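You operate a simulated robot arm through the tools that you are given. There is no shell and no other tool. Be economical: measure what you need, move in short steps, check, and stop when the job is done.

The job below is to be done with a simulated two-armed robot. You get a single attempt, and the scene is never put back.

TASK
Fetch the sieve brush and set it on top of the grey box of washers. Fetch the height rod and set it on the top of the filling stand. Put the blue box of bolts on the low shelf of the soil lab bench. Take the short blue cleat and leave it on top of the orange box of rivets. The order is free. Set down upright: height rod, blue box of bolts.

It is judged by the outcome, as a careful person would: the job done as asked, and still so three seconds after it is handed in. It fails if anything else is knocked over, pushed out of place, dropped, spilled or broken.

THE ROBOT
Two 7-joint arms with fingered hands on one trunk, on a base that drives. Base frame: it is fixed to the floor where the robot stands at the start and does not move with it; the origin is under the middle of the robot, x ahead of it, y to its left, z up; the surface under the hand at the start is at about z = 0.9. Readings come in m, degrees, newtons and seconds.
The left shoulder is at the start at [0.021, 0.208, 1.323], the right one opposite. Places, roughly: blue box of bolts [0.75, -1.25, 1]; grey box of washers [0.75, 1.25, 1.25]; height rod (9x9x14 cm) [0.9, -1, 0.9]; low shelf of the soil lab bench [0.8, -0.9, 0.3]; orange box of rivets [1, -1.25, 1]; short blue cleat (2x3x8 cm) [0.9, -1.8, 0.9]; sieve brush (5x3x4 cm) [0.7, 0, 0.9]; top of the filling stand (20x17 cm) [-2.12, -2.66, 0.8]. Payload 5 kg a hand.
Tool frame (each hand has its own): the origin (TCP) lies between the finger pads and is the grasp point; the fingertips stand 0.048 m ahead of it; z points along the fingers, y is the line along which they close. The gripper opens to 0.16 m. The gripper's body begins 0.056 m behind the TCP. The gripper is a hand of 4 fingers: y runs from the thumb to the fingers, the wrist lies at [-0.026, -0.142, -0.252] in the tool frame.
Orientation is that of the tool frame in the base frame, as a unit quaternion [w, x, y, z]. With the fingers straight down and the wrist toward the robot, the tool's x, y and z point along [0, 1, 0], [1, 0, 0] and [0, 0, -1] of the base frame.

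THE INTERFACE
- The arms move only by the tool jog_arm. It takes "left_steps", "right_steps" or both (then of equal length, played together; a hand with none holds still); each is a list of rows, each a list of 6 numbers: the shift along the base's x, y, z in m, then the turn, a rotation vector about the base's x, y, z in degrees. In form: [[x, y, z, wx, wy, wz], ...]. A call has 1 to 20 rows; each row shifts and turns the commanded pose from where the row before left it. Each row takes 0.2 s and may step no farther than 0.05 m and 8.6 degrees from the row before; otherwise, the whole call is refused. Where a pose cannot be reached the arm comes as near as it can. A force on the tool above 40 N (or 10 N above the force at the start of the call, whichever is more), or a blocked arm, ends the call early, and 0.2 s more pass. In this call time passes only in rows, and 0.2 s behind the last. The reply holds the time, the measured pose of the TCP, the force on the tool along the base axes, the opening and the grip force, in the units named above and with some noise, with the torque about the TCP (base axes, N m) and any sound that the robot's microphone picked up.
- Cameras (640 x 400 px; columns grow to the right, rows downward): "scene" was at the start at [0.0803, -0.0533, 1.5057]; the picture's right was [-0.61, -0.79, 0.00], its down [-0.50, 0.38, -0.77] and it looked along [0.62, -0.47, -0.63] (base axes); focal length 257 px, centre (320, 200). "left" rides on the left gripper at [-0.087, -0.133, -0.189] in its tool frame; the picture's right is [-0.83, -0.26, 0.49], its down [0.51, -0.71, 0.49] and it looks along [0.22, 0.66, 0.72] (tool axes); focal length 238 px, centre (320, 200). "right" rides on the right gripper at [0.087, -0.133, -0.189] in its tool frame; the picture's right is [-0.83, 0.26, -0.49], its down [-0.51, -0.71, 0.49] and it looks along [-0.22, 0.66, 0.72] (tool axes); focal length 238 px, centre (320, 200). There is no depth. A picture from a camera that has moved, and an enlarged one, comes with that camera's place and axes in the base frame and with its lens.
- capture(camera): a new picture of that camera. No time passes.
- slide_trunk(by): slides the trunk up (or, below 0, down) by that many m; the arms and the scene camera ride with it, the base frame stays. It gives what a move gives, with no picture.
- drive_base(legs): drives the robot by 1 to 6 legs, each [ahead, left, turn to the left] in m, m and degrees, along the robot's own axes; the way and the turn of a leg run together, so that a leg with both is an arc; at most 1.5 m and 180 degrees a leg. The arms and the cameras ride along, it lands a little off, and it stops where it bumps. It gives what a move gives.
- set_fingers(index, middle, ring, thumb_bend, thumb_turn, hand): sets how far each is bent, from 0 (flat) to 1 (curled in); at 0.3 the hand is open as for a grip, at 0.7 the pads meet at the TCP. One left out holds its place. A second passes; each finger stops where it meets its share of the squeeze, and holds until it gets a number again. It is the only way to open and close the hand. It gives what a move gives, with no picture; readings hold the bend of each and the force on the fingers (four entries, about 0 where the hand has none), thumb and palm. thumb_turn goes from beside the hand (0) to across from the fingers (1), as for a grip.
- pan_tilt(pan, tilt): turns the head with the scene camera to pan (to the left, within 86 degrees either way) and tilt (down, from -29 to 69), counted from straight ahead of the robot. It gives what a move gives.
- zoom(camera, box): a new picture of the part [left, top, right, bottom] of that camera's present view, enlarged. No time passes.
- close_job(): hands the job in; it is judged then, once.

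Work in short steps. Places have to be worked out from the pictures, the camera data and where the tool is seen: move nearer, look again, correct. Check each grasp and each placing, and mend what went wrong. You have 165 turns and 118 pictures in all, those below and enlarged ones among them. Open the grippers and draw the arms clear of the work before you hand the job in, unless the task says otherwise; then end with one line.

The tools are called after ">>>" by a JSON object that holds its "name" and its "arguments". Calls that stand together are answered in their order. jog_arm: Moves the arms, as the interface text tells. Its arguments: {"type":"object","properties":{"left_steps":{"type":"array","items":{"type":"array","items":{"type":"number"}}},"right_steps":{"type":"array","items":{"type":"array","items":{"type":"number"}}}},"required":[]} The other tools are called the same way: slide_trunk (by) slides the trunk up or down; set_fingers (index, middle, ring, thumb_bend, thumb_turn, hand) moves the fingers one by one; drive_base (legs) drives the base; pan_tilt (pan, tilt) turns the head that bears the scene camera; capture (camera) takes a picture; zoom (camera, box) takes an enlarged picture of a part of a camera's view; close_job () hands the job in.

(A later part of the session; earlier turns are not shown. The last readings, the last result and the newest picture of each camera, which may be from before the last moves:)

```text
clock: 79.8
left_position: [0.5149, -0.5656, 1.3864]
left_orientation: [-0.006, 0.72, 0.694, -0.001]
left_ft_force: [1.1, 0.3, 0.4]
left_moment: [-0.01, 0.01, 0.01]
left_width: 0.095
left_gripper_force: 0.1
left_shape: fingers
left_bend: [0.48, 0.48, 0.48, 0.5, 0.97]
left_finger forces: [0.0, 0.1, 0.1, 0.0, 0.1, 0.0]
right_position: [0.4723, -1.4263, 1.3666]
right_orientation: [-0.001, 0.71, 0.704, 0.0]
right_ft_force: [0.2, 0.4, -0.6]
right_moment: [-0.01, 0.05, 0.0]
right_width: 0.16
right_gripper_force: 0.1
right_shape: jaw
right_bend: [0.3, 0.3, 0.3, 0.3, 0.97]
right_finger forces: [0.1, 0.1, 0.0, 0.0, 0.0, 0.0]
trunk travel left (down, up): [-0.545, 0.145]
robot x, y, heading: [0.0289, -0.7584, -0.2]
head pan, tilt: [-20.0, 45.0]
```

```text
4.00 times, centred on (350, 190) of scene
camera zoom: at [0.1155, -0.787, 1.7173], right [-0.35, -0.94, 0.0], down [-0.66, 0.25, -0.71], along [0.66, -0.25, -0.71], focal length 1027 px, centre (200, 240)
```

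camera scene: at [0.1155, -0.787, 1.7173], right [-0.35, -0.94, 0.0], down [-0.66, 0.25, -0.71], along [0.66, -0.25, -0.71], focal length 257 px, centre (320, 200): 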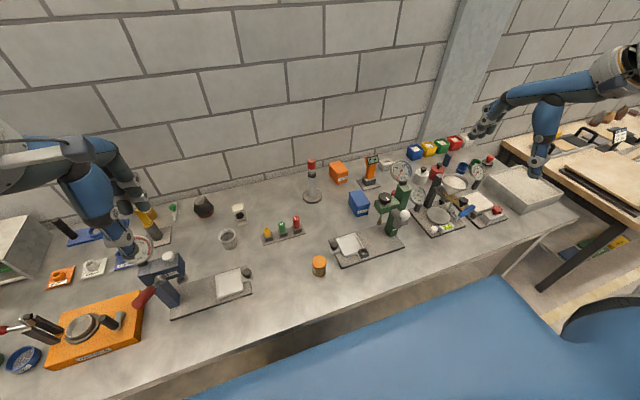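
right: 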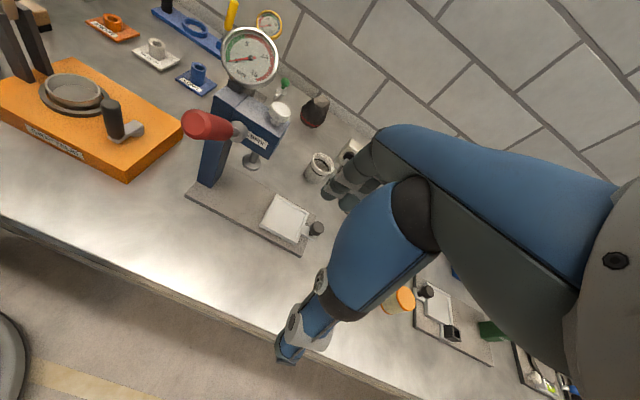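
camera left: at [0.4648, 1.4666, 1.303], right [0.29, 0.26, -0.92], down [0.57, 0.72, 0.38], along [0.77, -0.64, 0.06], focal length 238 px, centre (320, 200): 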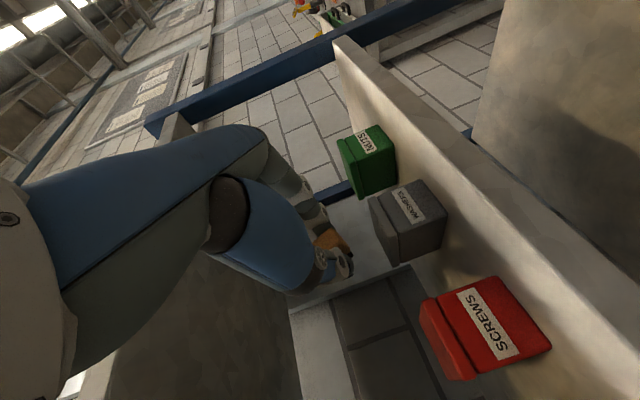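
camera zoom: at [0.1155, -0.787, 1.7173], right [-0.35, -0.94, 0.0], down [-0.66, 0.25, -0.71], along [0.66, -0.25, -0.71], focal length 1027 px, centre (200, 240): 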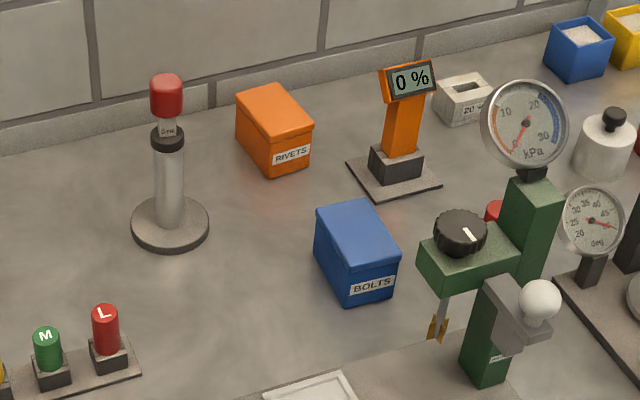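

Rod base at ≈[0.914, -1.045], top z ≈1.105. Move the right hand above it, staying high.

>>> {"name": "jog_arm", "arguments": {"right_steps": [[0.02, 0.04, 0, 0, 0, 0], [0.02, 0.04, 0, 0, 0, 0], [0.02, 0.04, 0, 0, 0, 0], [0.03, 0.035, 0, 0, 0, 0], [0.03, 0.035, 0, 0, 0, 0], [0.03, 0.035, 0, 0, 0, 0], [0.035, 0.03, 0, 0, 0, 0], [0.035, 0.03, 0, 0, 0, 0], [0.035, 0.03, 0, 0, 0, 0], [0.035, 0.03, 0, 0, 0, 0], [0.04, 0.02, -0.02, 0, 0, 0], [0.04, 0.01, -0.02, 0, 0, 0], [0.035, 0.005, -0.025, 0, 0, 0], [0.035, 0.001, -0.025, 0, 0, 0]]}}

>>> {"name": "capture", "arguments": {"camera": "scene"}}

>>> {"name": "capture", "arguments": {"camera": "right"}}

```text
clock: 82.8
left_position: [0.5182, -0.5664, 1.3856]
left_orientation: [-0.006, 0.72, 0.694, -0.001]
left_ft_force: [0.7, -1.2, -0.3]
left_moment: [0.04, 0.16, -0.04]
left_width: 0.0949
left_gripper_force: 0.2
left_shape: fingers
left_bend: [0.48, 0.48, 0.48, 0.5, 0.97]
left_finger forces: [0.0, 0.1, 0.0, 0.0, 0.0, 0.1]
right_position: [0.9144, -1.0445, 1.2743]
right_orientation: [-0.001, 0.711, 0.703, -0.001]
right_ft_force: [2.2, -0.1, 0.2]
right_moment: [0.11, 0.17, 0.02]
right_width: 0.16
right_gripper_force: 0.0
right_shape: jaw
right_bend: [0.3, 0.3, 0.3, 0.3, 0.98]
right_finger forces: [0.0, 0.0, 0.1, 0.0, 0.1, 0.0]
trunk travel left (down, up): [-0.545, 0.145]
robot x, y, heading: [0.0258, -0.7528, -0.5]
head pan, tilt: [-20.0, 45.0]
```

```text
67 pictures are left
camera scene: at [0.1183, -0.7873, 1.717], right [-0.35, -0.94, 0.0], down [-0.66, 0.25, -0.71], along [0.66, -0.25, -0.71], focal length 257 px, centre (320, 200)
```

scene: 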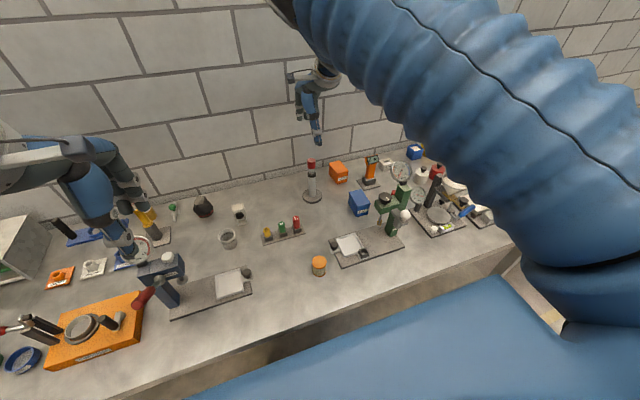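

```text
66 pictures are left
camera right: at [0.7813, -0.9556, 1.4635], right [0.25, -0.84, 0.49], down [-0.72, -0.5, -0.49], along [0.65, -0.22, -0.72], focal length 238 px, centre (320, 200)
```

right: 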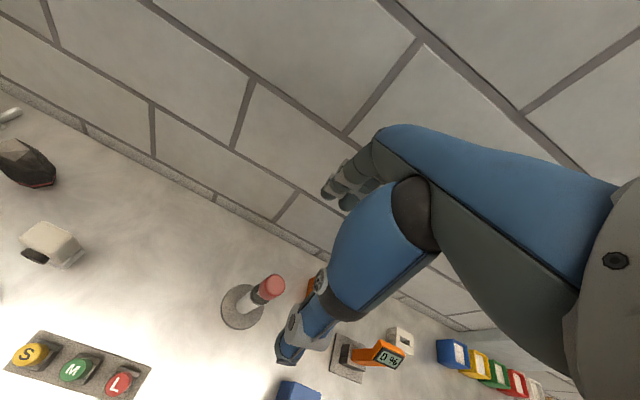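

Right camera agrees: rod at ≈[0.911, -1.042]. Descend around it to TCP z ≈1.06.

>>> {"name": "jog_arm", "arguments": {"right_steps": [[-0.002, 0.002, -0.04, 0, 0, 0], [0, 0, -0.04, 0, 0, 0], [0, 0, -0.04, 0, 0, 0], [0, 0, -0.04, 0, 0, 0], [0, 0, -0.03, 0, 0, 0], [0, 0, -0.024, 0, 0, 0]]}}

>>> {"name": "capture", "arguments": {"camera": "right"}}

>>> {"name": "zoom", "arguments": {"camera": "scene", "box": [240, 80, 400, 240]}}

```text
clock: 84.2
left_position: [0.516, -0.5664, 1.3853]
left_orientation: [-0.004, 0.721, 0.693, -0.001]
left_ft_force: [-0.2, -0.6, 0.4]
left_moment: [0.01, -0.02, 0.01]
left_width: 0.0947
left_gripper_force: 0.1
left_shape: fingers
left_bend: [0.48, 0.48, 0.48, 0.5, 0.97]
left_finger forces: [0.0, 0.0, 0.0, 0.0, 0.0, 0.0]
right_position: [0.9103, -1.0448, 1.0642]
right_orientation: [0.0, 0.71, 0.704, 0.0]
right_ft_force: [0.2, 0.0, 1.0]
right_moment: [-0.03, 0.12, 0.0]
right_width: 0.1598
right_gripper_force: 0.0
right_shape: jaw
right_bend: [0.3, 0.3, 0.3, 0.3, 0.98]
right_finger forces: [0.0, 0.1, 0.0, 0.0, 0.0, 0.1]
trunk travel left (down, up): [-0.545, 0.145]
robot x, y, heading: [0.029, -0.7582, -0.6]
head pan, tilt: [-20.0, 45.0]
```

```text
65 pictures are left
camera right: at [0.7766, -0.9555, 1.2532], right [0.25, -0.84, 0.49], down [-0.71, -0.5, -0.49], along [0.65, -0.22, -0.72], focal length 238 px, centre (320, 200)
```

right: 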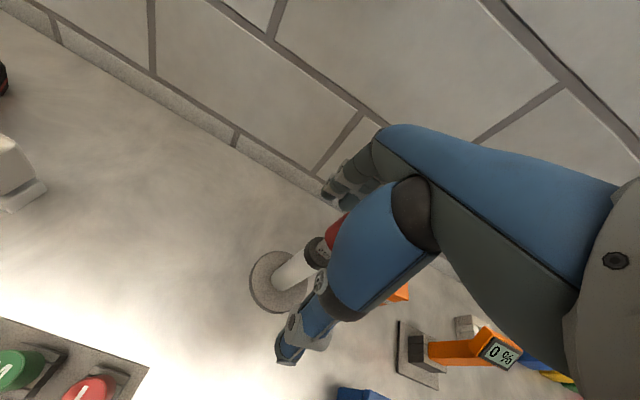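

```text
2.50 times, centred on (320, 160) of scene
camera zoom: at [0.115, -0.787, 1.7173], right [-0.35, -0.94, 0.0], down [-0.66, 0.25, -0.71], along [0.66, -0.25, -0.71], focal length 642 px, centre (320, 300)
```

zoom: 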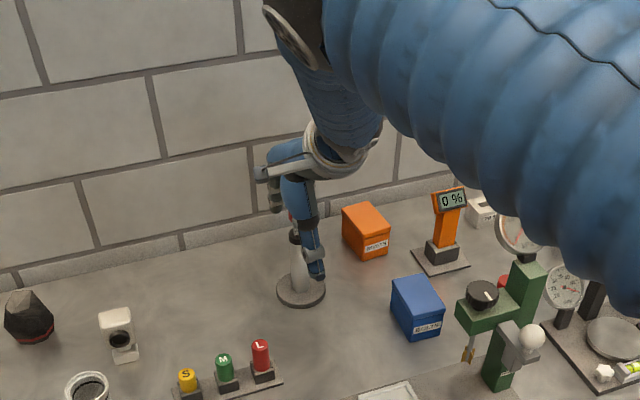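

Column lies between thumb and fingers. Close in two stages.

>>> {"name": "set_fingers", "arguments": {"hand": "right", "index": 0.56, "middle": 0.56, "ring": 0.56, "thumb_bend": 0.56}}

>>> {"name": "zoom", "arguments": {"camera": "right", "box": [220, 160, 420, 380]}}

```text
clock: 85.2
left_position: [0.5153, -0.5659, 1.3868]
left_orientation: [-0.005, 0.721, 0.693, 0.0]
left_ft_force: [0.3, 0.5, 0.2]
left_moment: [-0.02, -0.03, -0.02]
left_width: 0.0949
left_gripper_force: 0.1
left_shape: fingers
left_bend: [0.48, 0.48, 0.48, 0.5, 0.97]
left_finger forces: [0.0, 0.1, 0.0, 0.0, 0.1, 0.0]
right_position: [0.9088, -1.0442, 1.063]
right_orientation: [0.0, 0.711, 0.704, 0.0]
right_ft_force: [0.3, 1.1, 0.8]
right_moment: [-0.02, 0.01, -0.03]
right_width: 0.0678
right_gripper_force: 0.2
right_shape: fingers
right_bend: [0.56, 0.56, 0.56, 0.56, 0.98]
right_finger forces: [0.0, 0.0, 0.0, 0.1, 0.0, 0.1]
trunk travel left (down, up): [-0.545, 0.145]
robot x, y, heading: [0.0259, -0.7565, -0.4]
head pan, tilt: [-20.0, 45.0]
```

```text
1.82 times, centred on (320, 270) of right
camera zoom: at [0.7762, -0.9553, 1.2531], right [0.25, -0.84, 0.49], down [-0.71, -0.5, -0.49], along [0.65, -0.22, -0.72], focal length 433 px, centre (320, 73)
```

zoom: 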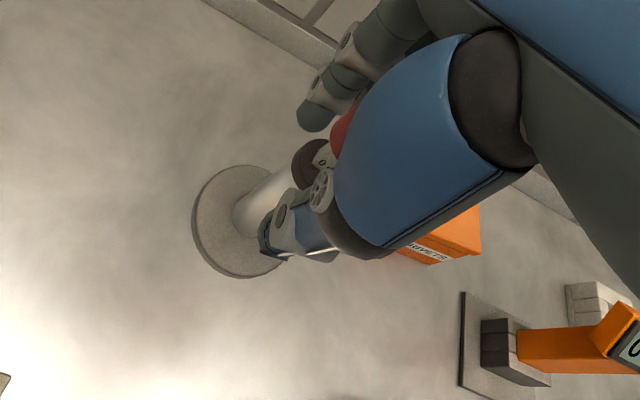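

Thumb tip computes to y ≈ -1.04, aligned with the column. Close fully.

>>> {"name": "set_fingers", "arguments": {"hand": "right", "index": 0.78, "middle": 0.78, "ring": 0.78, "thumb_bend": 0.78}}

>>> {"name": "jog_arm", "arguments": {"right_steps": [[0, 0, 0.02, 0, 0, 0], [0, 0, 0.02, 0, 0, 0]]}}

>>> {"name": "zoom", "arguments": {"camera": "scene", "box": [240, 80, 400, 240]}}

```text
clock: 86.2
left_position: [0.5147, -0.5655, 1.3865]
left_orientation: [-0.005, 0.721, 0.693, -0.001]
left_ft_force: [0.1, -0.1, -0.3]
left_moment: [-0.04, 0.02, -0.01]
left_width: 0.0952
left_gripper_force: 0.1
left_shape: fingers
left_bend: [0.48, 0.48, 0.48, 0.5, 0.97]
left_finger forces: [0.0, 0.0, 0.0, 0.1, 0.0, 0.0]
right_position: [0.9096, -1.0439, 1.0633]
right_orientation: [-0.001, 0.71, 0.704, -0.001]
right_ft_force: [-0.8, -0.1, 0.4]
right_moment: [-0.03, -0.03, 0.03]
right_width: 0.0294
right_gripper_force: 19.5
right_shape: fingers
right_bend: [0.63, 0.68, 0.78, 0.69, 0.96]
right_finger forces: [9.3, 10.2, 0.1, 0.1, 19.6, 0.0]
trunk travel left (down, up): [-0.545, 0.145]
robot x, y, heading: [0.0271, -0.758, -0.3]
head pan, tilt: [-20.0, 45.0]
```

```text
clock: 86.8
left_position: [0.5153, -0.5638, 1.3856]
left_orientation: [-0.005, 0.721, 0.693, -0.001]
left_ft_force: [-0.6, 0.4, -0.4]
left_moment: [-0.02, -0.03, 0.0]
left_width: 0.0951
left_gripper_force: 0.0
left_shape: fingers
left_bend: [0.48, 0.48, 0.48, 0.5, 0.97]
left_finger forces: [0.0, 0.0, 0.0, 0.0, 0.1, 0.0]
right_position: [0.908, -1.0408, 1.1048]
right_orientation: [-0.001, 0.711, 0.704, 0.0]
right_ft_force: [-0.4, 0.2, -4.1]
right_moment: [0.0, -0.04, -0.05]
right_width: 0.0292
right_gripper_force: 19.3
right_shape: fingers
right_bend: [0.63, 0.68, 0.78, 0.69, 0.95]
right_finger forces: [9.2, 10.3, 0.0, 0.0, 19.9, 0.0]
trunk travel left (down, up): [-0.545, 0.145]
robot x, y, heading: [0.0275, -0.7559, -0.6]
head pan, tilt: [-20.0, 45.0]
```

```text
2.50 times, centred on (320, 160) of scene
camera zoom: at [0.1145, -0.7864, 1.7174], right [-0.35, -0.94, 0.0], down [-0.66, 0.25, -0.71], along [0.66, -0.25, -0.71], focal length 642 px, centre (320, 300)
```

zoom: 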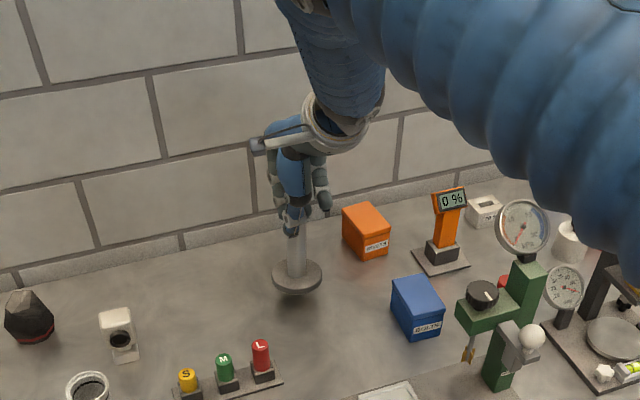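

Rod is held upright (4 N), its foot 0.163 m below the TCP. Lift and retract over the clear corridor.

>>> {"name": "jog_arm", "arguments": {"right_steps": [[0, 0, 0.045, 0, 0, 0], [0, 0, 0.045, 0, 0, 0], [0, 0, 0.045, 0, 0, 0], [0, 0, 0.045, 0, 0, 0], [-0.04, 0.0, 0.02, 0, 0, 0], [-0.045, 0.0, 0, 0, 0, 0], [-0.045, 0.0, 0, 0, 0, 0], [-0.045, 0.0, 0, 0, 0, 0], [-0.045, 0.0, 0, 0, 0, 0], [-0.045, 0.0, 0, 0, 0, 0], [-0.045, 0, 0, 0, 0, 0], [-0.045, 0, 0, 0, 0, 0], [-0.045, 0, 0, 0, 0, 0]]}}

>>> {"name": "drive_base", "arguments": {"legs": [[-0.6, 0, 0], [0, 0, -110]]}}

>>> {"name": "pan_tilt", "arguments": {"pan": -15, "tilt": 25}}

>>> {"name": "capture", "arguments": {"camera": "scene"}}

```text
clock: 89.6
left_position: [0.5152, -0.5661, 1.3869]
left_orientation: [-0.005, 0.721, 0.693, 0.001]
left_ft_force: [-0.6, 0.4, -0.6]
left_moment: [0.04, -0.04, 0.01]
left_width: 0.095
left_gripper_force: 0.1
left_shape: fingers
left_bend: [0.48, 0.48, 0.48, 0.5, 0.97]
left_finger forces: [0.0, 0.1, 0.1, 0.1, 0.0, 0.0]
right_position: [0.5185, -1.0444, 1.3013]
right_orientation: [-0.001, 0.71, 0.704, 0.001]
right_ft_force: [-0.8, 0.7, -2.7]
right_moment: [-0.06, -0.06, 0.0]
right_width: 0.0288
right_gripper_force: 20.4
right_shape: fingers
right_bend: [0.63, 0.68, 0.78, 0.7, 0.95]
right_finger forces: [9.5, 11.4, 0.1, 0.0, 19.5, 0.0]
right hand out of reach, approached as far as the arm can: row 13
trunk travel left (down, up): [-0.545, 0.145]
robot x, y, heading: [0.0262, -0.7585, -0.5]
head pan, tilt: [-20.0, 45.0]
```

```text
clock: 97.6
left_position: [-0.5624, -1.2784, 1.386]
left_orientation: [-0.004, 0.982, -0.188, 0.003]
left_ft_force: [-0.2, 0.5, -0.1]
left_moment: [-0.01, 0.01, 0.01]
left_width: 0.0951
left_gripper_force: 0.1
left_shape: fingers
left_bend: [0.48, 0.48, 0.48, 0.5, 0.97]
left_finger forces: [0.0, 0.1, 0.1, 0.1, 0.0, 0.0]
right_position: [-1.0155, -1.1236, 1.3028]
right_orientation: [-0.002, 0.985, -0.174, 0.001]
right_ft_force: [-0.4, 1.1, -2.6]
right_moment: [-0.01, 0.03, -0.01]
right_width: 0.0284
right_gripper_force: 19.7
right_shape: fingers
right_bend: [0.63, 0.68, 0.78, 0.7, 0.95]
right_finger forces: [9.8, 11.0, 0.0, 0.0, 18.3, 0.0]
trunk travel left (down, up): [-0.545, 0.145]
robot x, y, heading: [-0.5828, -0.7546, -110.1]
head pan, tilt: [-20.0, 45.0]
```

```text
clock: 98.4
left_position: [-0.5624, -1.2788, 1.3854]
left_orientation: [-0.004, 0.982, -0.189, 0.003]
left_ft_force: [-0.1, 0.2, 0.5]
left_moment: [-0.02, -0.01, -0.03]
left_width: 0.0948
left_gripper_force: 0.1
left_shape: fingers
left_bend: [0.48, 0.48, 0.48, 0.5, 0.97]
left_finger forces: [0.0, 0.0, 0.0, 0.1, 0.0, 0.1]
right_position: [-1.0153, -1.1246, 1.3015]
right_orientation: [0.0, 0.985, -0.173, 0.0]
right_ft_force: [0.3, -0.1, -3.3]
right_moment: [-0.03, 0.01, -0.01]
right_width: 0.0283
right_gripper_force: 19.4
right_shape: fingers
right_bend: [0.63, 0.68, 0.78, 0.7, 0.95]
right_finger forces: [9.8, 11.1, 0.0, 0.0, 18.4, 0.1]
trunk travel left (down, up): [-0.545, 0.145]
robot x, y, heading: [-0.5783, -0.756, -110.0]
head pan, tilt: [-15.0, 25.0]
```

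```text
61 pictures are left
camera scene: at [-0.6343, -0.8406, 1.7478], right [-0.82, 0.57, 0.0], down [0.24, 0.35, -0.91], along [-0.52, -0.74, -0.42], focal length 257 px, centre (320, 200)
```

scene: 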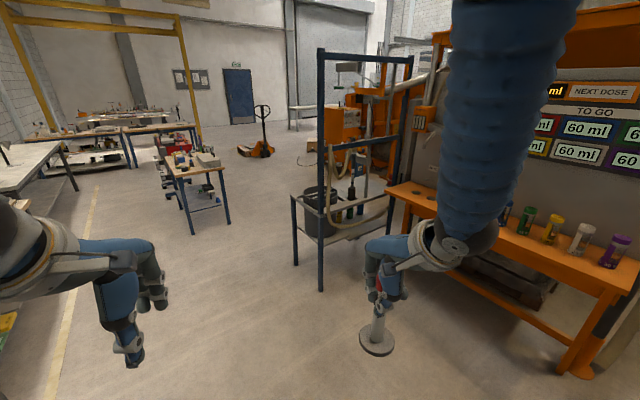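

The target projects to about pixel (338,187), the blue-framed stand. Zoom there.

>>> {"name": "zoom", "arguments": {"camera": "scene", "box": [270, 40, 450, 300]}}

```text
1.54 times, centred on (360, 170) of scene
camera zoom: at [-0.6343, -0.8406, 1.7478], right [-0.82, 0.57, 0.0], down [0.24, 0.35, -0.91], along [-0.52, -0.74, -0.42], focal length 395 px, centre (258, 246)
```

zoom: 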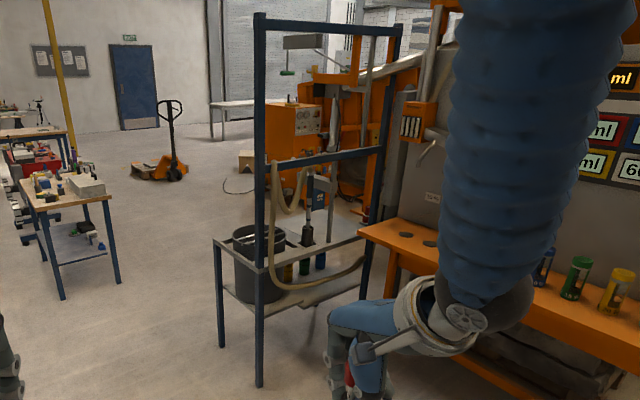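

The blue-framed stand has its deck at z≈0.78 and spans about x −1.66…−2.2, y −2.3…−2.75, with a tall portal on the +y side. I'll drive round to its open +x side, facing −x, to see the target spot.

>>> {"name": "drive_base", "arguments": {"legs": [[0, 0, 11.2], [0.9, 0, 0], [0.87, 0, 0], [0, 0, -81.2]]}}

>>> {"name": "pan_tilt", "arguments": {"pan": 5, "tilt": 35}}

>>> {"name": "capture", "arguments": {"camera": "scene"}}

```text
clock: 111.5
left_position: [-1.3301, -2.6772, 1.3848]
left_orientation: [0.001, -0.697, 0.717, -0.005]
left_ft_force: [0.4, -0.6, -0.3]
left_moment: [-0.03, -0.03, -0.01]
left_width: 0.0951
left_gripper_force: 0.0
left_shape: fingers
left_bend: [0.48, 0.48, 0.48, 0.5, 0.97]
left_finger forces: [0.1, 0.0, 0.1, 0.0, 0.0, 0.0]
right_position: [-1.3393, -2.1987, 1.3006]
right_orientation: [0.0, -0.707, 0.708, -0.001]
right_ft_force: [-0.5, 0.1, -2.3]
right_moment: [-0.01, -0.02, 0.03]
right_width: 0.0279
right_gripper_force: 19.0
right_shape: fingers
right_bend: [0.63, 0.68, 0.78, 0.71, 0.95]
right_finger forces: [10.2, 11.2, 0.0, 0.0, 17.7, 0.1]
trunk travel left (down, up): [-0.545, 0.145]
robot x, y, heading: [-0.8442, -2.4794, -179.9]
head pan, tilt: [-15.0, 25.0]
```

```text
clock: 112.3
left_position: [-1.3304, -2.678, 1.3855]
left_orientation: [0.0, -0.697, 0.717, -0.005]
left_ft_force: [-0.6, 0.0, -0.4]
left_moment: [0.02, 0.02, 0.0]
left_width: 0.095
left_gripper_force: 0.0
left_shape: fingers
left_bend: [0.48, 0.48, 0.48, 0.5, 0.97]
left_finger forces: [0.1, 0.0, 0.1, 0.1, 0.0, 0.1]
right_position: [-1.341, -2.1994, 1.3019]
right_orientation: [0.0, 0.707, -0.707, 0.001]
right_ft_force: [-0.3, -0.6, -2.7]
right_moment: [-0.01, -0.04, 0.0]
right_width: 0.0278
right_gripper_force: 19.6
right_shape: fingers
right_bend: [0.63, 0.68, 0.78, 0.71, 0.95]
right_finger forces: [10.1, 11.2, 0.1, 0.0, 17.8, 0.0]
trunk travel left (down, up): [-0.545, 0.145]
robot x, y, heading: [-0.8453, -2.4818, -180.1]
head pan, tilt: [5.0, 35.0]
```

```text
59 pictures are left
camera scene: at [-0.9399, -2.4906, 1.7322], right [-0.09, 1.0, 0.0], down [0.57, 0.05, -0.82], along [-0.82, -0.07, -0.57], focal length 257 px, centre (320, 200)
```

scene: 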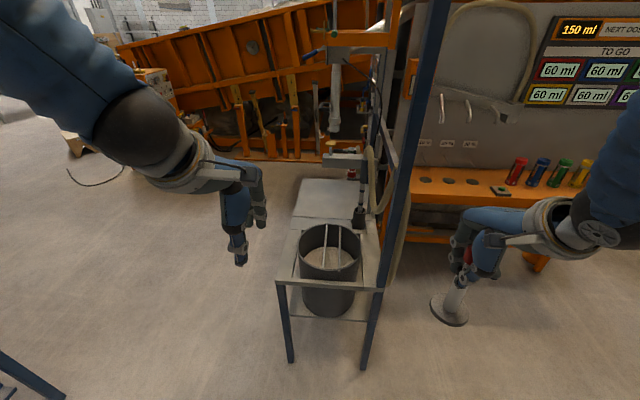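

Zoom on the plate behind the bucket.

>>> {"name": "zoom", "arguments": {"camera": "scene", "box": [260, 140, 420, 280]}}

```text
2.86 times, centred on (340, 210) of scene
camera zoom: at [-0.9399, -2.4906, 1.7322], right [-0.09, 1.0, 0.0], down [0.57, 0.05, -0.82], along [-0.82, -0.07, -0.57], focal length 734 px, centre (263, 171)
```

zoom: 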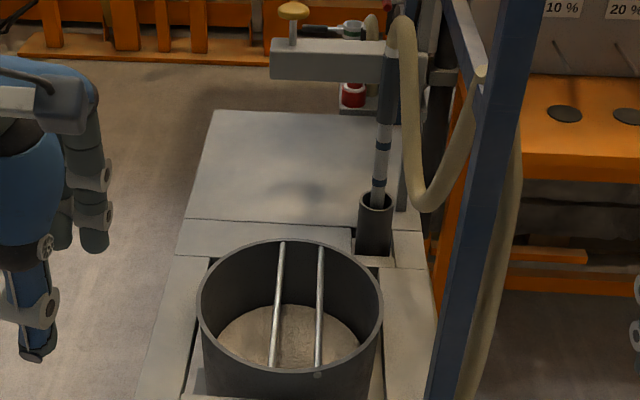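

The flat grey deck/plate around [-2.12, -2.66] is the target. To keep the elbow away from the tall portal, I'll approach from the −y side, facing +y.

>>> {"name": "drive_base", "arguments": {"legs": [[0, 0.95, 0], [1.45, 0, 0], [0, 0, -90]]}}

>>> {"name": "pan_tilt", "arguments": {"pan": -5, "tilt": 40}}

>>> {"name": "capture", "arguments": {"camera": "scene"}}

>>> {"name": "capture", "arguments": {"camera": "right"}}

```text
clock: 127.6
left_position: [-2.4412, -2.9201, 1.3854]
left_orientation: [-0.003, 0.012, 1.0, -0.004]
left_ft_force: [-0.9, 0.6, 0.4]
left_moment: [-0.01, -0.01, 0.03]
left_width: 0.095
left_gripper_force: 0.1
left_shape: fingers
left_bend: [0.48, 0.48, 0.48, 0.5, 0.97]
left_finger forces: [0.0, 0.1, 0.0, 0.1, 0.0, 0.0]
right_position: [-1.9631, -2.9082, 1.3014]
right_orientation: [-0.001, -0.003, 1.0, -0.001]
right_ft_force: [1.1, 0.5, -3.4]
right_moment: [0.01, -0.06, 0.01]
right_width: 0.0274
right_gripper_force: 18.7
right_shape: fingers
right_bend: [0.63, 0.68, 0.78, 0.71, 0.95]
right_finger forces: [10.2, 11.0, 0.0, 0.1, 17.3, 0.0]
trunk travel left (down, up): [-0.545, 0.145]
robot x, y, heading: [-2.2411, -3.408, 90.2]
head pan, tilt: [5.0, 35.0]
```

```text
clock: 128.3
left_position: [-2.4409, -2.9201, 1.3868]
left_orientation: [-0.004, 0.012, 1.0, -0.005]
left_ft_force: [-0.2, -0.5, 0.3]
left_moment: [0.02, 0.01, 0.0]
left_width: 0.0948
left_gripper_force: 0.1
left_shape: fingers
left_bend: [0.48, 0.48, 0.48, 0.5, 0.97]
left_finger forces: [0.1, 0.0, 0.0, 0.0, 0.0, 0.0]
right_position: [-1.963, -2.9092, 1.3013]
right_orientation: [-0.001, -0.002, 1.0, -0.001]
right_ft_force: [0.3, 0.6, -2.4]
right_moment: [-0.03, 0.02, 0.0]
right_width: 0.0277
right_gripper_force: 19.5
right_shape: fingers
right_bend: [0.63, 0.68, 0.78, 0.71, 0.95]
right_finger forces: [10.3, 10.9, 0.0, 0.1, 17.4, 0.1]
trunk travel left (down, up): [-0.545, 0.145]
robot x, y, heading: [-2.2431, -3.4069, 90.0]
head pan, tilt: [-5.0, 40.0]
```

```text
57 pictures are left
camera scene: at [-2.2336, -3.312, 1.7246], right [1.0, -0.08, 0.0], down [-0.05, -0.64, -0.77], along [0.06, 0.76, -0.64], focal length 257 px, centre (320, 200)
```

scene: 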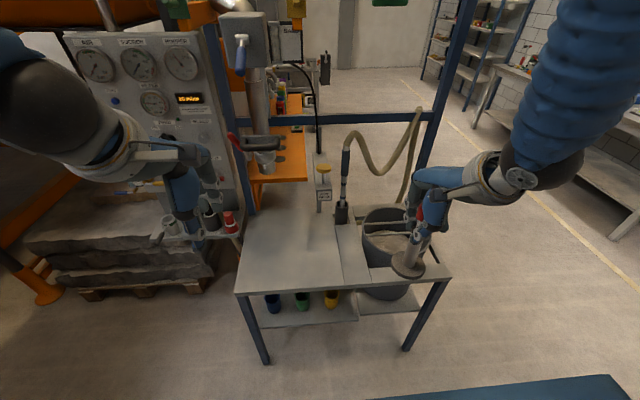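

```text
56 pictures are left
camera right: at [-2.0497, -3.0405, 1.4911], right [0.83, 0.26, 0.48], down [0.51, -0.71, -0.49], along [0.21, 0.66, -0.72], focal length 238 px, centre (320, 200)
```

right: 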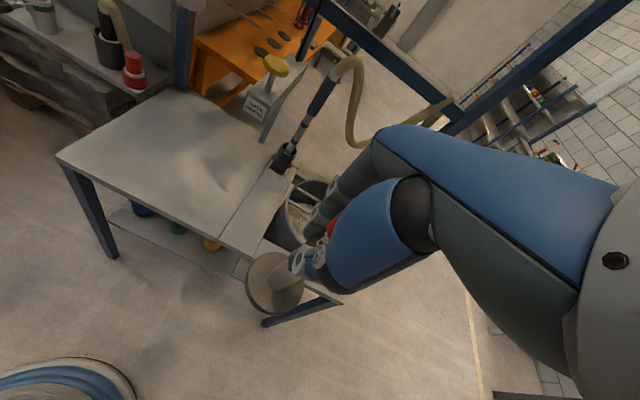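

Deck plate seen clearly: x −2.51…−2.085 then a strip to −1.975, front edge y ≈ −2.75. I'll place the rod at ≈[-2.15, -2.66]. Move above it and descend partway.

>>> {"name": "jog_arm", "arguments": {"right_steps": [[-0.0234, 0.031, 0, 0, 0, 0], [-0.0234, 0.031, 0, 0, 0, 0], [-0.0234, 0.031, 0, 0, 0, 0], [-0.0234, 0.031, 0, 0, 0, 0], [-0.0234, 0.031, 0, 0, 0, 0], [-0.0234, 0.031, 0, 0, 0, 0], [-0.0234, 0.031, 0, 0, 0, 0], [-0.0234, 0.031, 0, 0, 0, 0], [0, 0, -0.045, 0, 0, 0], [0, 0, -0.045, 0, 0, 0], [0, 0, -0.045, 0, 0, 0], [0, 0, -0.045, 0, 0, 0], [0, 0, -0.045, 0, 0, 0]]}}

>>> {"name": "capture", "arguments": {"camera": "scene"}}

>>> {"name": "zoom", "arguments": {"camera": "scene", "box": [230, 140, 410, 300]}}

```text
clock: 131.1
left_position: [-2.4407, -2.9194, 1.3864]
left_orientation: [-0.004, 0.012, 1.0, -0.004]
left_ft_force: [-0.8, 0.5, -0.5]
left_moment: [-0.07, -0.03, -0.02]
left_width: 0.0946
left_gripper_force: 0.1
left_shape: fingers
left_bend: [0.48, 0.48, 0.48, 0.5, 0.97]
left_finger forces: [0.0, 0.1, 0.0, 0.0, 0.1, 0.0]
right_position: [-2.1481, -2.6569, 1.0749]
right_orientation: [-0.001, -0.003, 1.0, -0.002]
right_ft_force: [0.0, -3.3, -4.3]
right_moment: [-0.16, 0.15, -0.06]
right_width: 0.0272
right_gripper_force: 23.4
right_shape: fingers
right_bend: [0.63, 0.68, 0.78, 0.71, 0.95]
right_finger forces: [9.8, 18.1, 0.0, 0.1, 18.8, 0.1]
trunk travel left (down, up): [-0.545, 0.145]
robot x, y, heading: [-2.24, -3.405, 90.4]
head pan, tilt: [-5.0, 40.0]
```

```text
55 pictures are left
camera scene: at [-2.2338, -3.3099, 1.7244], right [1.0, -0.08, 0.0], down [-0.05, -0.64, -0.77], along [0.06, 0.76, -0.64], focal length 257 px, centre (320, 200)
```

scene: 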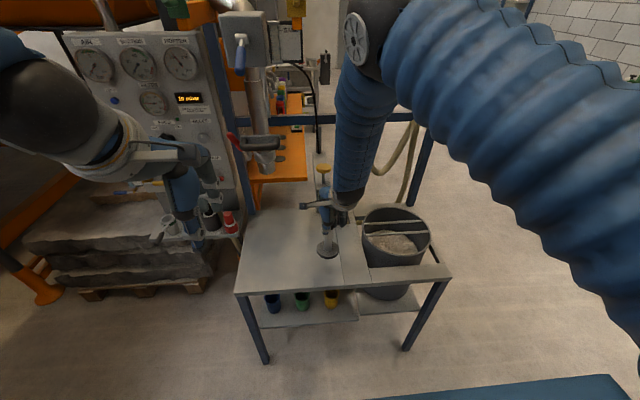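

```text
2.50 times, centred on (320, 220) of scene
camera zoom: at [-2.2338, -3.3099, 1.7244], right [1.0, -0.08, 0.0], down [-0.05, -0.64, -0.77], along [0.06, 0.76, -0.64], focal length 642 px, centre (320, 150)
```

zoom: 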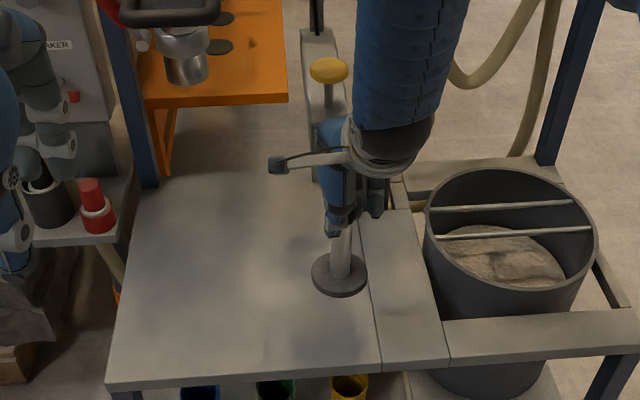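

Rod is above the plate. Descend: expected contact at TCP z ≈0.963.

>>> {"name": "jog_arm", "arguments": {"right_steps": [[0, 0, -0.04, 0, 0, 0], [0, 0, -0.03, 0, 0, 0], [0, 0, -0.015, 0, 0, 0], [0, 0, -0.01, 0, 0, 0]]}}

>>> {"name": "zoom", "arguments": {"camera": "scene", "box": [260, 180, 400, 300]}}

```text
clock: 132.1
left_position: [-2.4404, -2.9188, 1.3849]
left_orientation: [-0.003, 0.012, 1.0, -0.004]
left_ft_force: [0.9, -0.5, -0.7]
left_moment: [-0.05, 0.01, 0.0]
left_width: 0.095
left_gripper_force: 0.0
left_shape: fingers
left_bend: [0.48, 0.48, 0.48, 0.5, 0.97]
left_finger forces: [0.0, 0.1, 0.0, 0.0, 0.0, 0.0]
right_position: [-2.1502, -2.6608, 0.9801]
right_orientation: [-0.001, -0.002, 1.0, -0.002]
right_ft_force: [0.1, 0.7, -3.2]
right_moment: [-0.02, -0.02, 0.02]
right_width: 0.0271
right_gripper_force: 20.4
right_shape: fingers
right_bend: [0.63, 0.68, 0.78, 0.71, 0.95]
right_finger forces: [10.1, 12.5, 0.0, 0.1, 18.0, 0.0]
trunk travel left (down, up): [-0.545, 0.145]
robot x, y, heading: [-2.2421, -3.4055, 90.3]
head pan, tilt: [-5.0, 40.0]
```

```text
3.33 times, centred on (330, 240) of scene
camera zoom: at [-2.2339, -3.3104, 1.7245], right [1.0, -0.08, 0.0], down [-0.05, -0.64, -0.77], along [0.06, 0.76, -0.64], focal length 856 px, centre (287, 67)
```

zoom: 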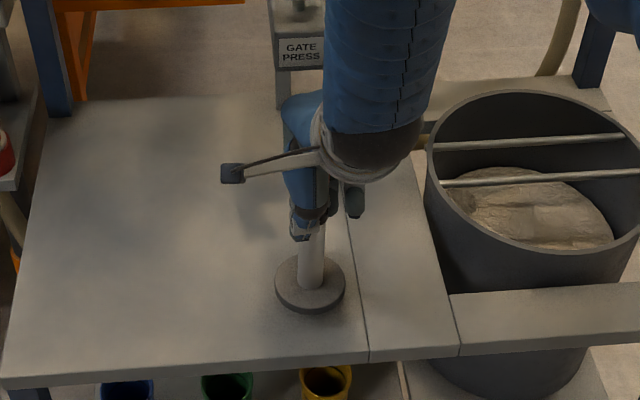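

Not in contact yet (−3 N is the rod's weight). Continue lowering in small steps.

>>> {"name": "jog_arm", "arguments": {"right_steps": [[0, 0, -0.008, 0, 0, 0], [0, 0, -0.006, 0, 0, 0], [0, 0, -0.005, 0, 0, 0]]}}

```text
clock: 132.9
left_position: [-2.4417, -2.921, 1.3866]
left_orientation: [-0.003, 0.012, 1.0, -0.003]
left_ft_force: [0.3, 0.1, 0.1]
left_moment: [0.08, 0.01, 0.0]
left_width: 0.095
left_gripper_force: 0.0
left_shape: fingers
left_bend: [0.48, 0.48, 0.48, 0.5, 0.97]
left_finger forces: [0.0, 0.0, 0.0, 0.0, 0.0, 0.0]
right_position: [-2.1494, -2.6609, 0.9636]
right_orientation: [-0.001, -0.003, 1.0, 0.0]
right_ft_force: [-1.2, -1.6, 2.9]
right_moment: [0.03, -0.02, -0.03]
right_width: 0.0273
right_gripper_force: 21.2
right_shape: fingers
right_bend: [0.63, 0.68, 0.78, 0.71, 0.95]
right_finger forces: [9.8, 13.1, 0.0, 0.1, 20.3, 0.0]
trunk travel left (down, up): [-0.545, 0.145]
robot x, y, heading: [-2.2452, -3.4043, 90.3]
head pan, tilt: [-5.0, 40.0]
```

Contact at exactly the expected height (deck z = 0.80). Release.

>>> {"name": "set_fingers", "arguments": {"hand": "right", "index": 0.56, "middle": 0.58, "ring": 0.58, "thumb_bend": 0.58}}

>>> {"name": "set_fingers", "arguments": {"hand": "right", "index": 0.4, "middle": 0.4, "ring": 0.4, "thumb_bend": 0.4}}

>>> {"name": "capture", "arguments": {"camera": "right"}}

```text
clock: 133.9
left_position: [-2.4399, -2.9207, 1.3876]
left_orientation: [-0.004, 0.013, 1.0, -0.003]
left_ft_force: [0.3, -0.4, 0.2]
left_moment: [-0.02, 0.01, -0.02]
left_width: 0.095
left_gripper_force: 0.0
left_shape: fingers
left_bend: [0.48, 0.48, 0.48, 0.5, 0.97]
left_finger forces: [0.0, 0.1, 0.0, 0.1, 0.0, 0.0]
right_position: [-2.1499, -2.6597, 0.9634]
right_orientation: [-0.001, -0.003, 1.0, -0.001]
right_ft_force: [1.3, -0.4, 0.6]
right_moment: [0.0, -0.02, -0.01]
right_width: 0.0649
right_gripper_force: 0.0
right_shape: fingers
right_bend: [0.56, 0.57, 0.57, 0.57, 0.97]
right_finger forces: [0.0, 0.1, 0.0, 0.1, 0.0, 0.1]
trunk travel left (down, up): [-0.545, 0.145]
robot x, y, heading: [-2.242, -3.4076, 90.4]
head pan, tilt: [-5.0, 40.0]
```

```text
clock: 134.9
left_position: [-2.4409, -2.9202, 1.3872]
left_orientation: [-0.003, 0.012, 1.0, -0.003]
left_ft_force: [0.1, 0.3, 1.0]
left_moment: [-0.01, 0.0, 0.01]
left_width: 0.0951
left_gripper_force: 0.1
left_shape: fingers
left_bend: [0.48, 0.48, 0.48, 0.5, 0.97]
left_finger forces: [0.0, 0.1, 0.0, 0.1, 0.1, 0.0]
right_position: [-2.1495, -2.6591, 0.9631]
right_orientation: [0.0, -0.003, 1.0, -0.001]
right_ft_force: [0.7, 0.2, 0.9]
right_moment: [0.01, -0.01, 0.01]
right_width: 0.1306
right_gripper_force: 0.1
right_shape: fingers
right_bend: [0.4, 0.4, 0.4, 0.4, 0.97]
right_finger forces: [0.0, 0.1, 0.0, 0.0, 0.1, 0.0]
trunk travel left (down, up): [-0.545, 0.145]
robot x, y, heading: [-2.247, -3.4076, 90.5]
head pan, tilt: [-5.0, 40.0]
```

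```text
52 pictures are left
camera right: at [-2.2371, -2.7924, 1.1522], right [0.83, 0.26, 0.49], down [0.51, -0.71, -0.49], along [0.21, 0.66, -0.72], focal length 238 px, centre (320, 200)
```

right: 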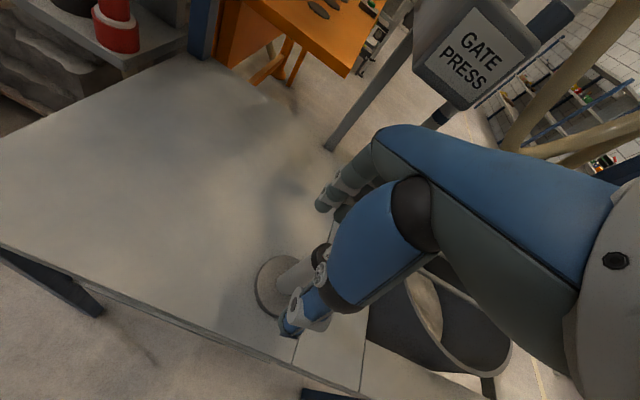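

Rod stands. Raise the hand straight up and pull it back.

>>> {"name": "jog_arm", "arguments": {"right_steps": [[0, 0, 0.03, 0, 0, 0], [0, 0, 0.045, 0, 0, 0], [0, 0, 0.045, 0, 0, 0], [0, 0, 0.045, 0, 0, 0], [0, 0, 0.045, 0, 0, 0], [0, 0, 0.045, 0, 0, 0], [0, 0, 0.045, 0, 0, 0], [0.02, -0.04, 0.04, 0, 0, 0], [0.03, -0.04, 0, 0, 0, 0], [0.03, -0.04, 0, 0, 0, 0], [0.03, -0.04, 0, 0, 0, 0], [0.03, -0.04, 0, 0, 0, 0]]}}

>>> {"name": "zoom", "arguments": {"camera": "scene", "box": [230, 140, 410, 300]}}

```text
refused: row 8 steps farther than a row can; nothing moved
```

```text
2.50 times, centred on (320, 220) of scene
camera zoom: at [-2.2339, -3.312, 1.7246], right [1.0, -0.08, 0.0], down [-0.05, -0.64, -0.77], along [0.06, 0.76, -0.64], focal length 642 px, centre (320, 150)
```

zoom: 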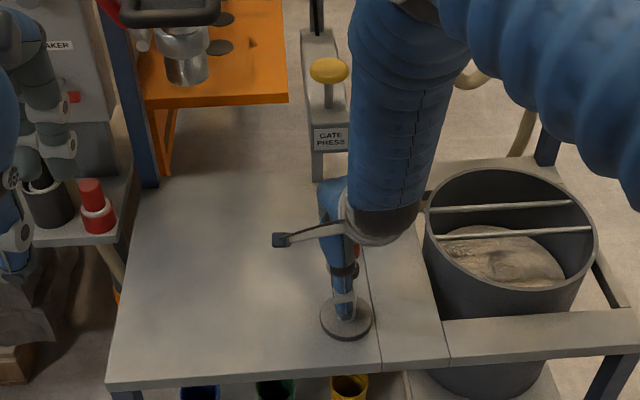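

One row was too long; resend with shorter rows.

>>> {"name": "jog_arm", "arguments": {"right_steps": [[0, 0, 0.03, 0, 0, 0], [0, 0, 0.045, 0, 0, 0], [0, 0, 0.045, 0, 0, 0], [0, 0, 0.045, 0, 0, 0], [0, 0, 0.045, 0, 0, 0], [0, 0, 0.045, 0, 0, 0], [0, 0, 0.045, 0, 0, 0], [0, 0, 0.04, 0, 0, 0], [0.03, -0.038, 0, 0, 0, 0], [0.03, -0.038, 0, 0, 0, 0], [0.03, -0.038, 0, 0, 0, 0], [0.03, -0.038, 0, 0, 0, 0], [0.03, -0.038, 0, 0, 0, 0]]}}

>>> {"name": "zoom", "arguments": {"camera": "scene", "box": [230, 140, 410, 300]}}

```text
clock: 137.7
left_position: [-2.439, -2.9219, 1.3866]
left_orientation: [-0.003, 0.012, 1.0, -0.003]
left_ft_force: [0.7, -1.1, -0.6]
left_moment: [0.08, 0.09, 0.02]
left_width: 0.095
left_gripper_force: 0.1
left_shape: fingers
left_bend: [0.48, 0.48, 0.48, 0.5, 0.97]
left_finger forces: [0.0, 0.0, 0.0, 0.0, 0.1, 0.0]
right_position: [-2.0016, -2.8527, 1.3019]
right_orientation: [-0.002, -0.003, 1.0, 0.0]
right_ft_force: [1.0, -0.9, 0.6]
right_moment: [0.03, 0.08, 0.03]
right_width: 0.131
right_gripper_force: 0.1
right_shape: fingers
right_bend: [0.4, 0.4, 0.4, 0.4, 0.97]
right_finger forces: [0.0, 0.1, 0.0, 0.1, 0.0, 0.0]
trunk travel left (down, up): [-0.545, 0.145]
robot x, y, heading: [-2.244, -3.4076, 90.3]
head pan, tilt: [-5.0, 40.0]
```

```text
2.50 times, centred on (320, 220) of scene
camera zoom: at [-2.2314, -3.3144, 1.7247], right [1.0, -0.08, 0.0], down [-0.05, -0.64, -0.77], along [0.06, 0.76, -0.64], focal length 642 px, centre (320, 150)
```

zoom: 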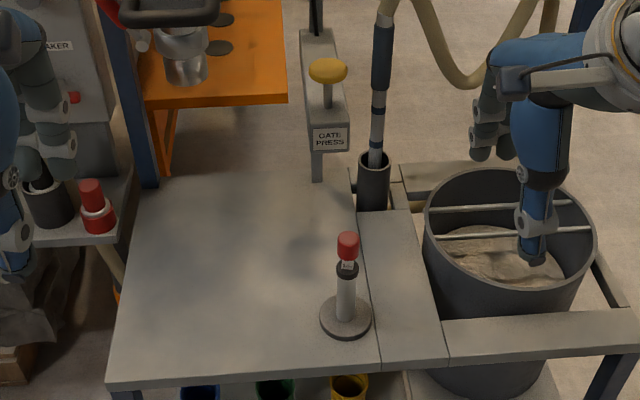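

Rod is upright on the stand. Drive back to the bench, to around y −1.6, facing it.

>>> {"name": "drive_base", "arguments": {"legs": [[0, 0, 90], [-1.45, 0, 0], [0, -1.0, 0], [0, -0.85, 0], [0, 0, -180]]}}

>>> {"name": "pan_tilt", "arguments": {"pan": 0, "tilt": 40}}

>>> {"name": "capture", "arguments": {"camera": "scene"}}

```text
clock: 165.0
left_position: [-0.2883, -1.3759, 1.3852]
left_orientation: [-0.005, 0.734, 0.679, -0.001]
left_ft_force: [-0.1, 0.8, -0.1]
left_moment: [0.0, 0.0, 0.01]
left_width: 0.0949
left_gripper_force: 0.0
left_shape: fingers
left_bend: [0.48, 0.48, 0.48, 0.5, 0.97]
left_finger forces: [0.1, 0.0, 0.1, 0.1, 0.0, 0.0]
right_position: [-0.2418, -1.8177, 1.3016]
right_orientation: [-0.001, 0.723, 0.691, 0.0]
right_ft_force: [0.3, -0.2, -0.3]
right_moment: [0.04, -0.01, 0.03]
right_width: 0.131
right_gripper_force: 0.1
right_shape: fingers
right_bend: [0.4, 0.4, 0.4, 0.4, 0.97]
right_finger forces: [0.0, 0.0, 0.0, 0.0, 0.1, 0.0]
trunk travel left (down, up): [-0.545, 0.145]
robot x, y, heading: [-0.7869, -1.5518, -2.5]
head pan, tilt: [-5.0, 40.0]
```

```text
clock: 165.7
left_position: [-0.2887, -1.3757, 1.3864]
left_orientation: [-0.005, 0.734, 0.679, 0.001]
left_ft_force: [-0.8, -1.1, 0.6]
left_moment: [0.0, -0.05, 0.02]
left_width: 0.0952
left_gripper_force: 0.1
left_shape: fingers
left_bend: [0.48, 0.48, 0.48, 0.5, 0.97]
left_finger forces: [0.1, 0.0, 0.1, 0.1, 0.0, 0.0]
right_position: [-0.2425, -1.8178, 1.3007]
right_orientation: [-0.001, 0.724, 0.69, 0.001]
right_ft_force: [-0.2, 0.1, 0.9]
right_moment: [0.02, 0.01, -0.01]
right_width: 0.1312
right_gripper_force: 0.0
right_shape: fingers
right_bend: [0.4, 0.4, 0.4, 0.4, 0.97]
right_finger forces: [0.1, 0.0, 0.0, 0.0, 0.1, 0.0]
trunk travel left (down, up): [-0.545, 0.145]
robot x, y, heading: [-0.783, -1.5489, -2.6]
head pan, tilt: [0.0, 40.0]
```

```text
49 pictures are left
camera scene: at [-0.6873, -1.5543, 1.7246], right [-0.05, -1.0, 0.0], down [-0.64, 0.03, -0.77], along [0.77, -0.04, -0.64], focal length 257 px, centre (320, 200)
```

scene: 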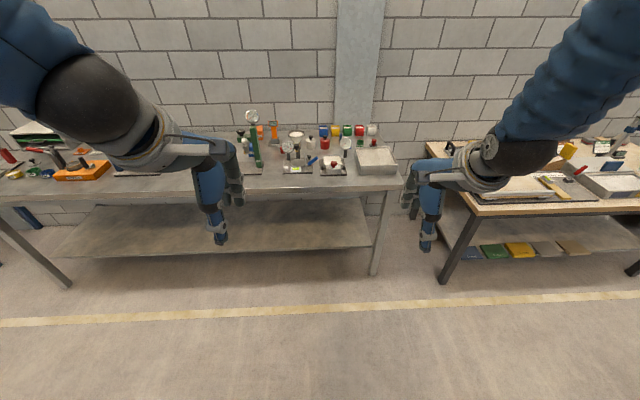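

Approach to x ≈ −0.2 and look closer.

>>> {"name": "drive_base", "arguments": {"legs": [[0, 0, 2.6], [0.58, 0, 0]]}}

>>> {"name": "pan_tilt", "arguments": {"pan": -5, "tilt": 38}}

>>> {"name": "zoom", "arguments": {"camera": "scene", "box": [210, 100, 410, 240]}}

```text
clock: 169.3
left_position: [0.2686, -1.3362, 1.3865]
left_orientation: [-0.004, 0.71, 0.705, 0.0]
left_ft_force: [-0.1, -0.4, 0.4]
left_moment: [-0.02, -0.05, 0.0]
left_width: 0.0951
left_gripper_force: 0.1
left_shape: fingers
left_bend: [0.48, 0.48, 0.48, 0.5, 0.97]
left_finger forces: [0.1, 0.1, 0.0, 0.0, 0.1, 0.0]
right_position: [0.346, -1.7742, 1.3013]
right_orientation: [-0.002, 0.699, 0.715, 0.001]
right_ft_force: [0.5, -0.4, 0.1]
right_moment: [0.01, 0.0, 0.04]
right_width: 0.1309
right_gripper_force: 0.1
right_shape: fingers
right_bend: [0.4, 0.4, 0.4, 0.4, 0.97]
right_finger forces: [0.0, 0.0, 0.1, 0.0, 0.0, 0.0]
trunk travel left (down, up): [-0.545, 0.145]
robot x, y, heading: [-0.2133, -1.542, 1.4]
head pan, tilt: [0.0, 40.0]
```

```text
clock: 170.0
left_position: [0.2698, -1.3365, 1.3858]
left_orientation: [-0.005, 0.711, 0.704, -0.001]
left_ft_force: [0.0, 0.3, 0.0]
left_moment: [0.0, 0.04, -0.02]
left_width: 0.0949
left_gripper_force: 0.1
left_shape: fingers
left_bend: [0.48, 0.48, 0.48, 0.5, 0.97]
left_finger forces: [0.0, 0.0, 0.0, 0.0, 0.1, 0.0]
right_position: [0.3465, -1.7745, 1.3]
right_orientation: [-0.002, 0.699, 0.715, -0.001]
right_ft_force: [-0.1, -1.0, 0.4]
right_moment: [0.01, 0.04, 0.0]
right_width: 0.1311
right_gripper_force: 0.0
right_shape: fingers
right_bend: [0.4, 0.4, 0.4, 0.4, 0.97]
right_finger forces: [0.0, 0.0, 0.0, 0.0, 0.0, 0.1]
trunk travel left (down, up): [-0.545, 0.145]
robot x, y, heading: [-0.2134, -1.5442, 1.2]
head pan, tilt: [-5.0, 38.0]
```

```text
2.86 times, centred on (310, 170) of scene
camera zoom: at [-0.114, -1.549, 1.7275], right [-0.07, -1.0, 0.0], down [-0.62, 0.04, -0.79], along [0.79, -0.05, -0.62], focal length 734 px, centre (349, 286)
```

zoom: 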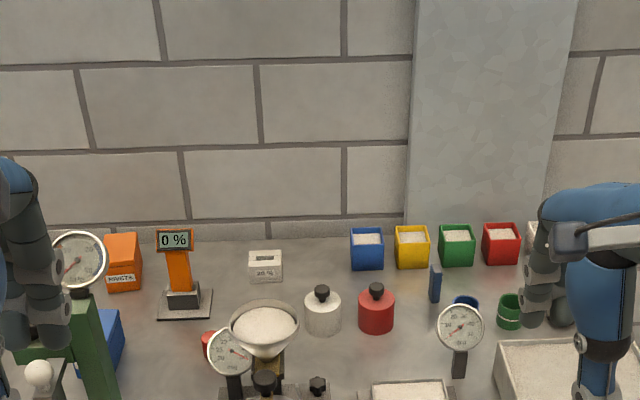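

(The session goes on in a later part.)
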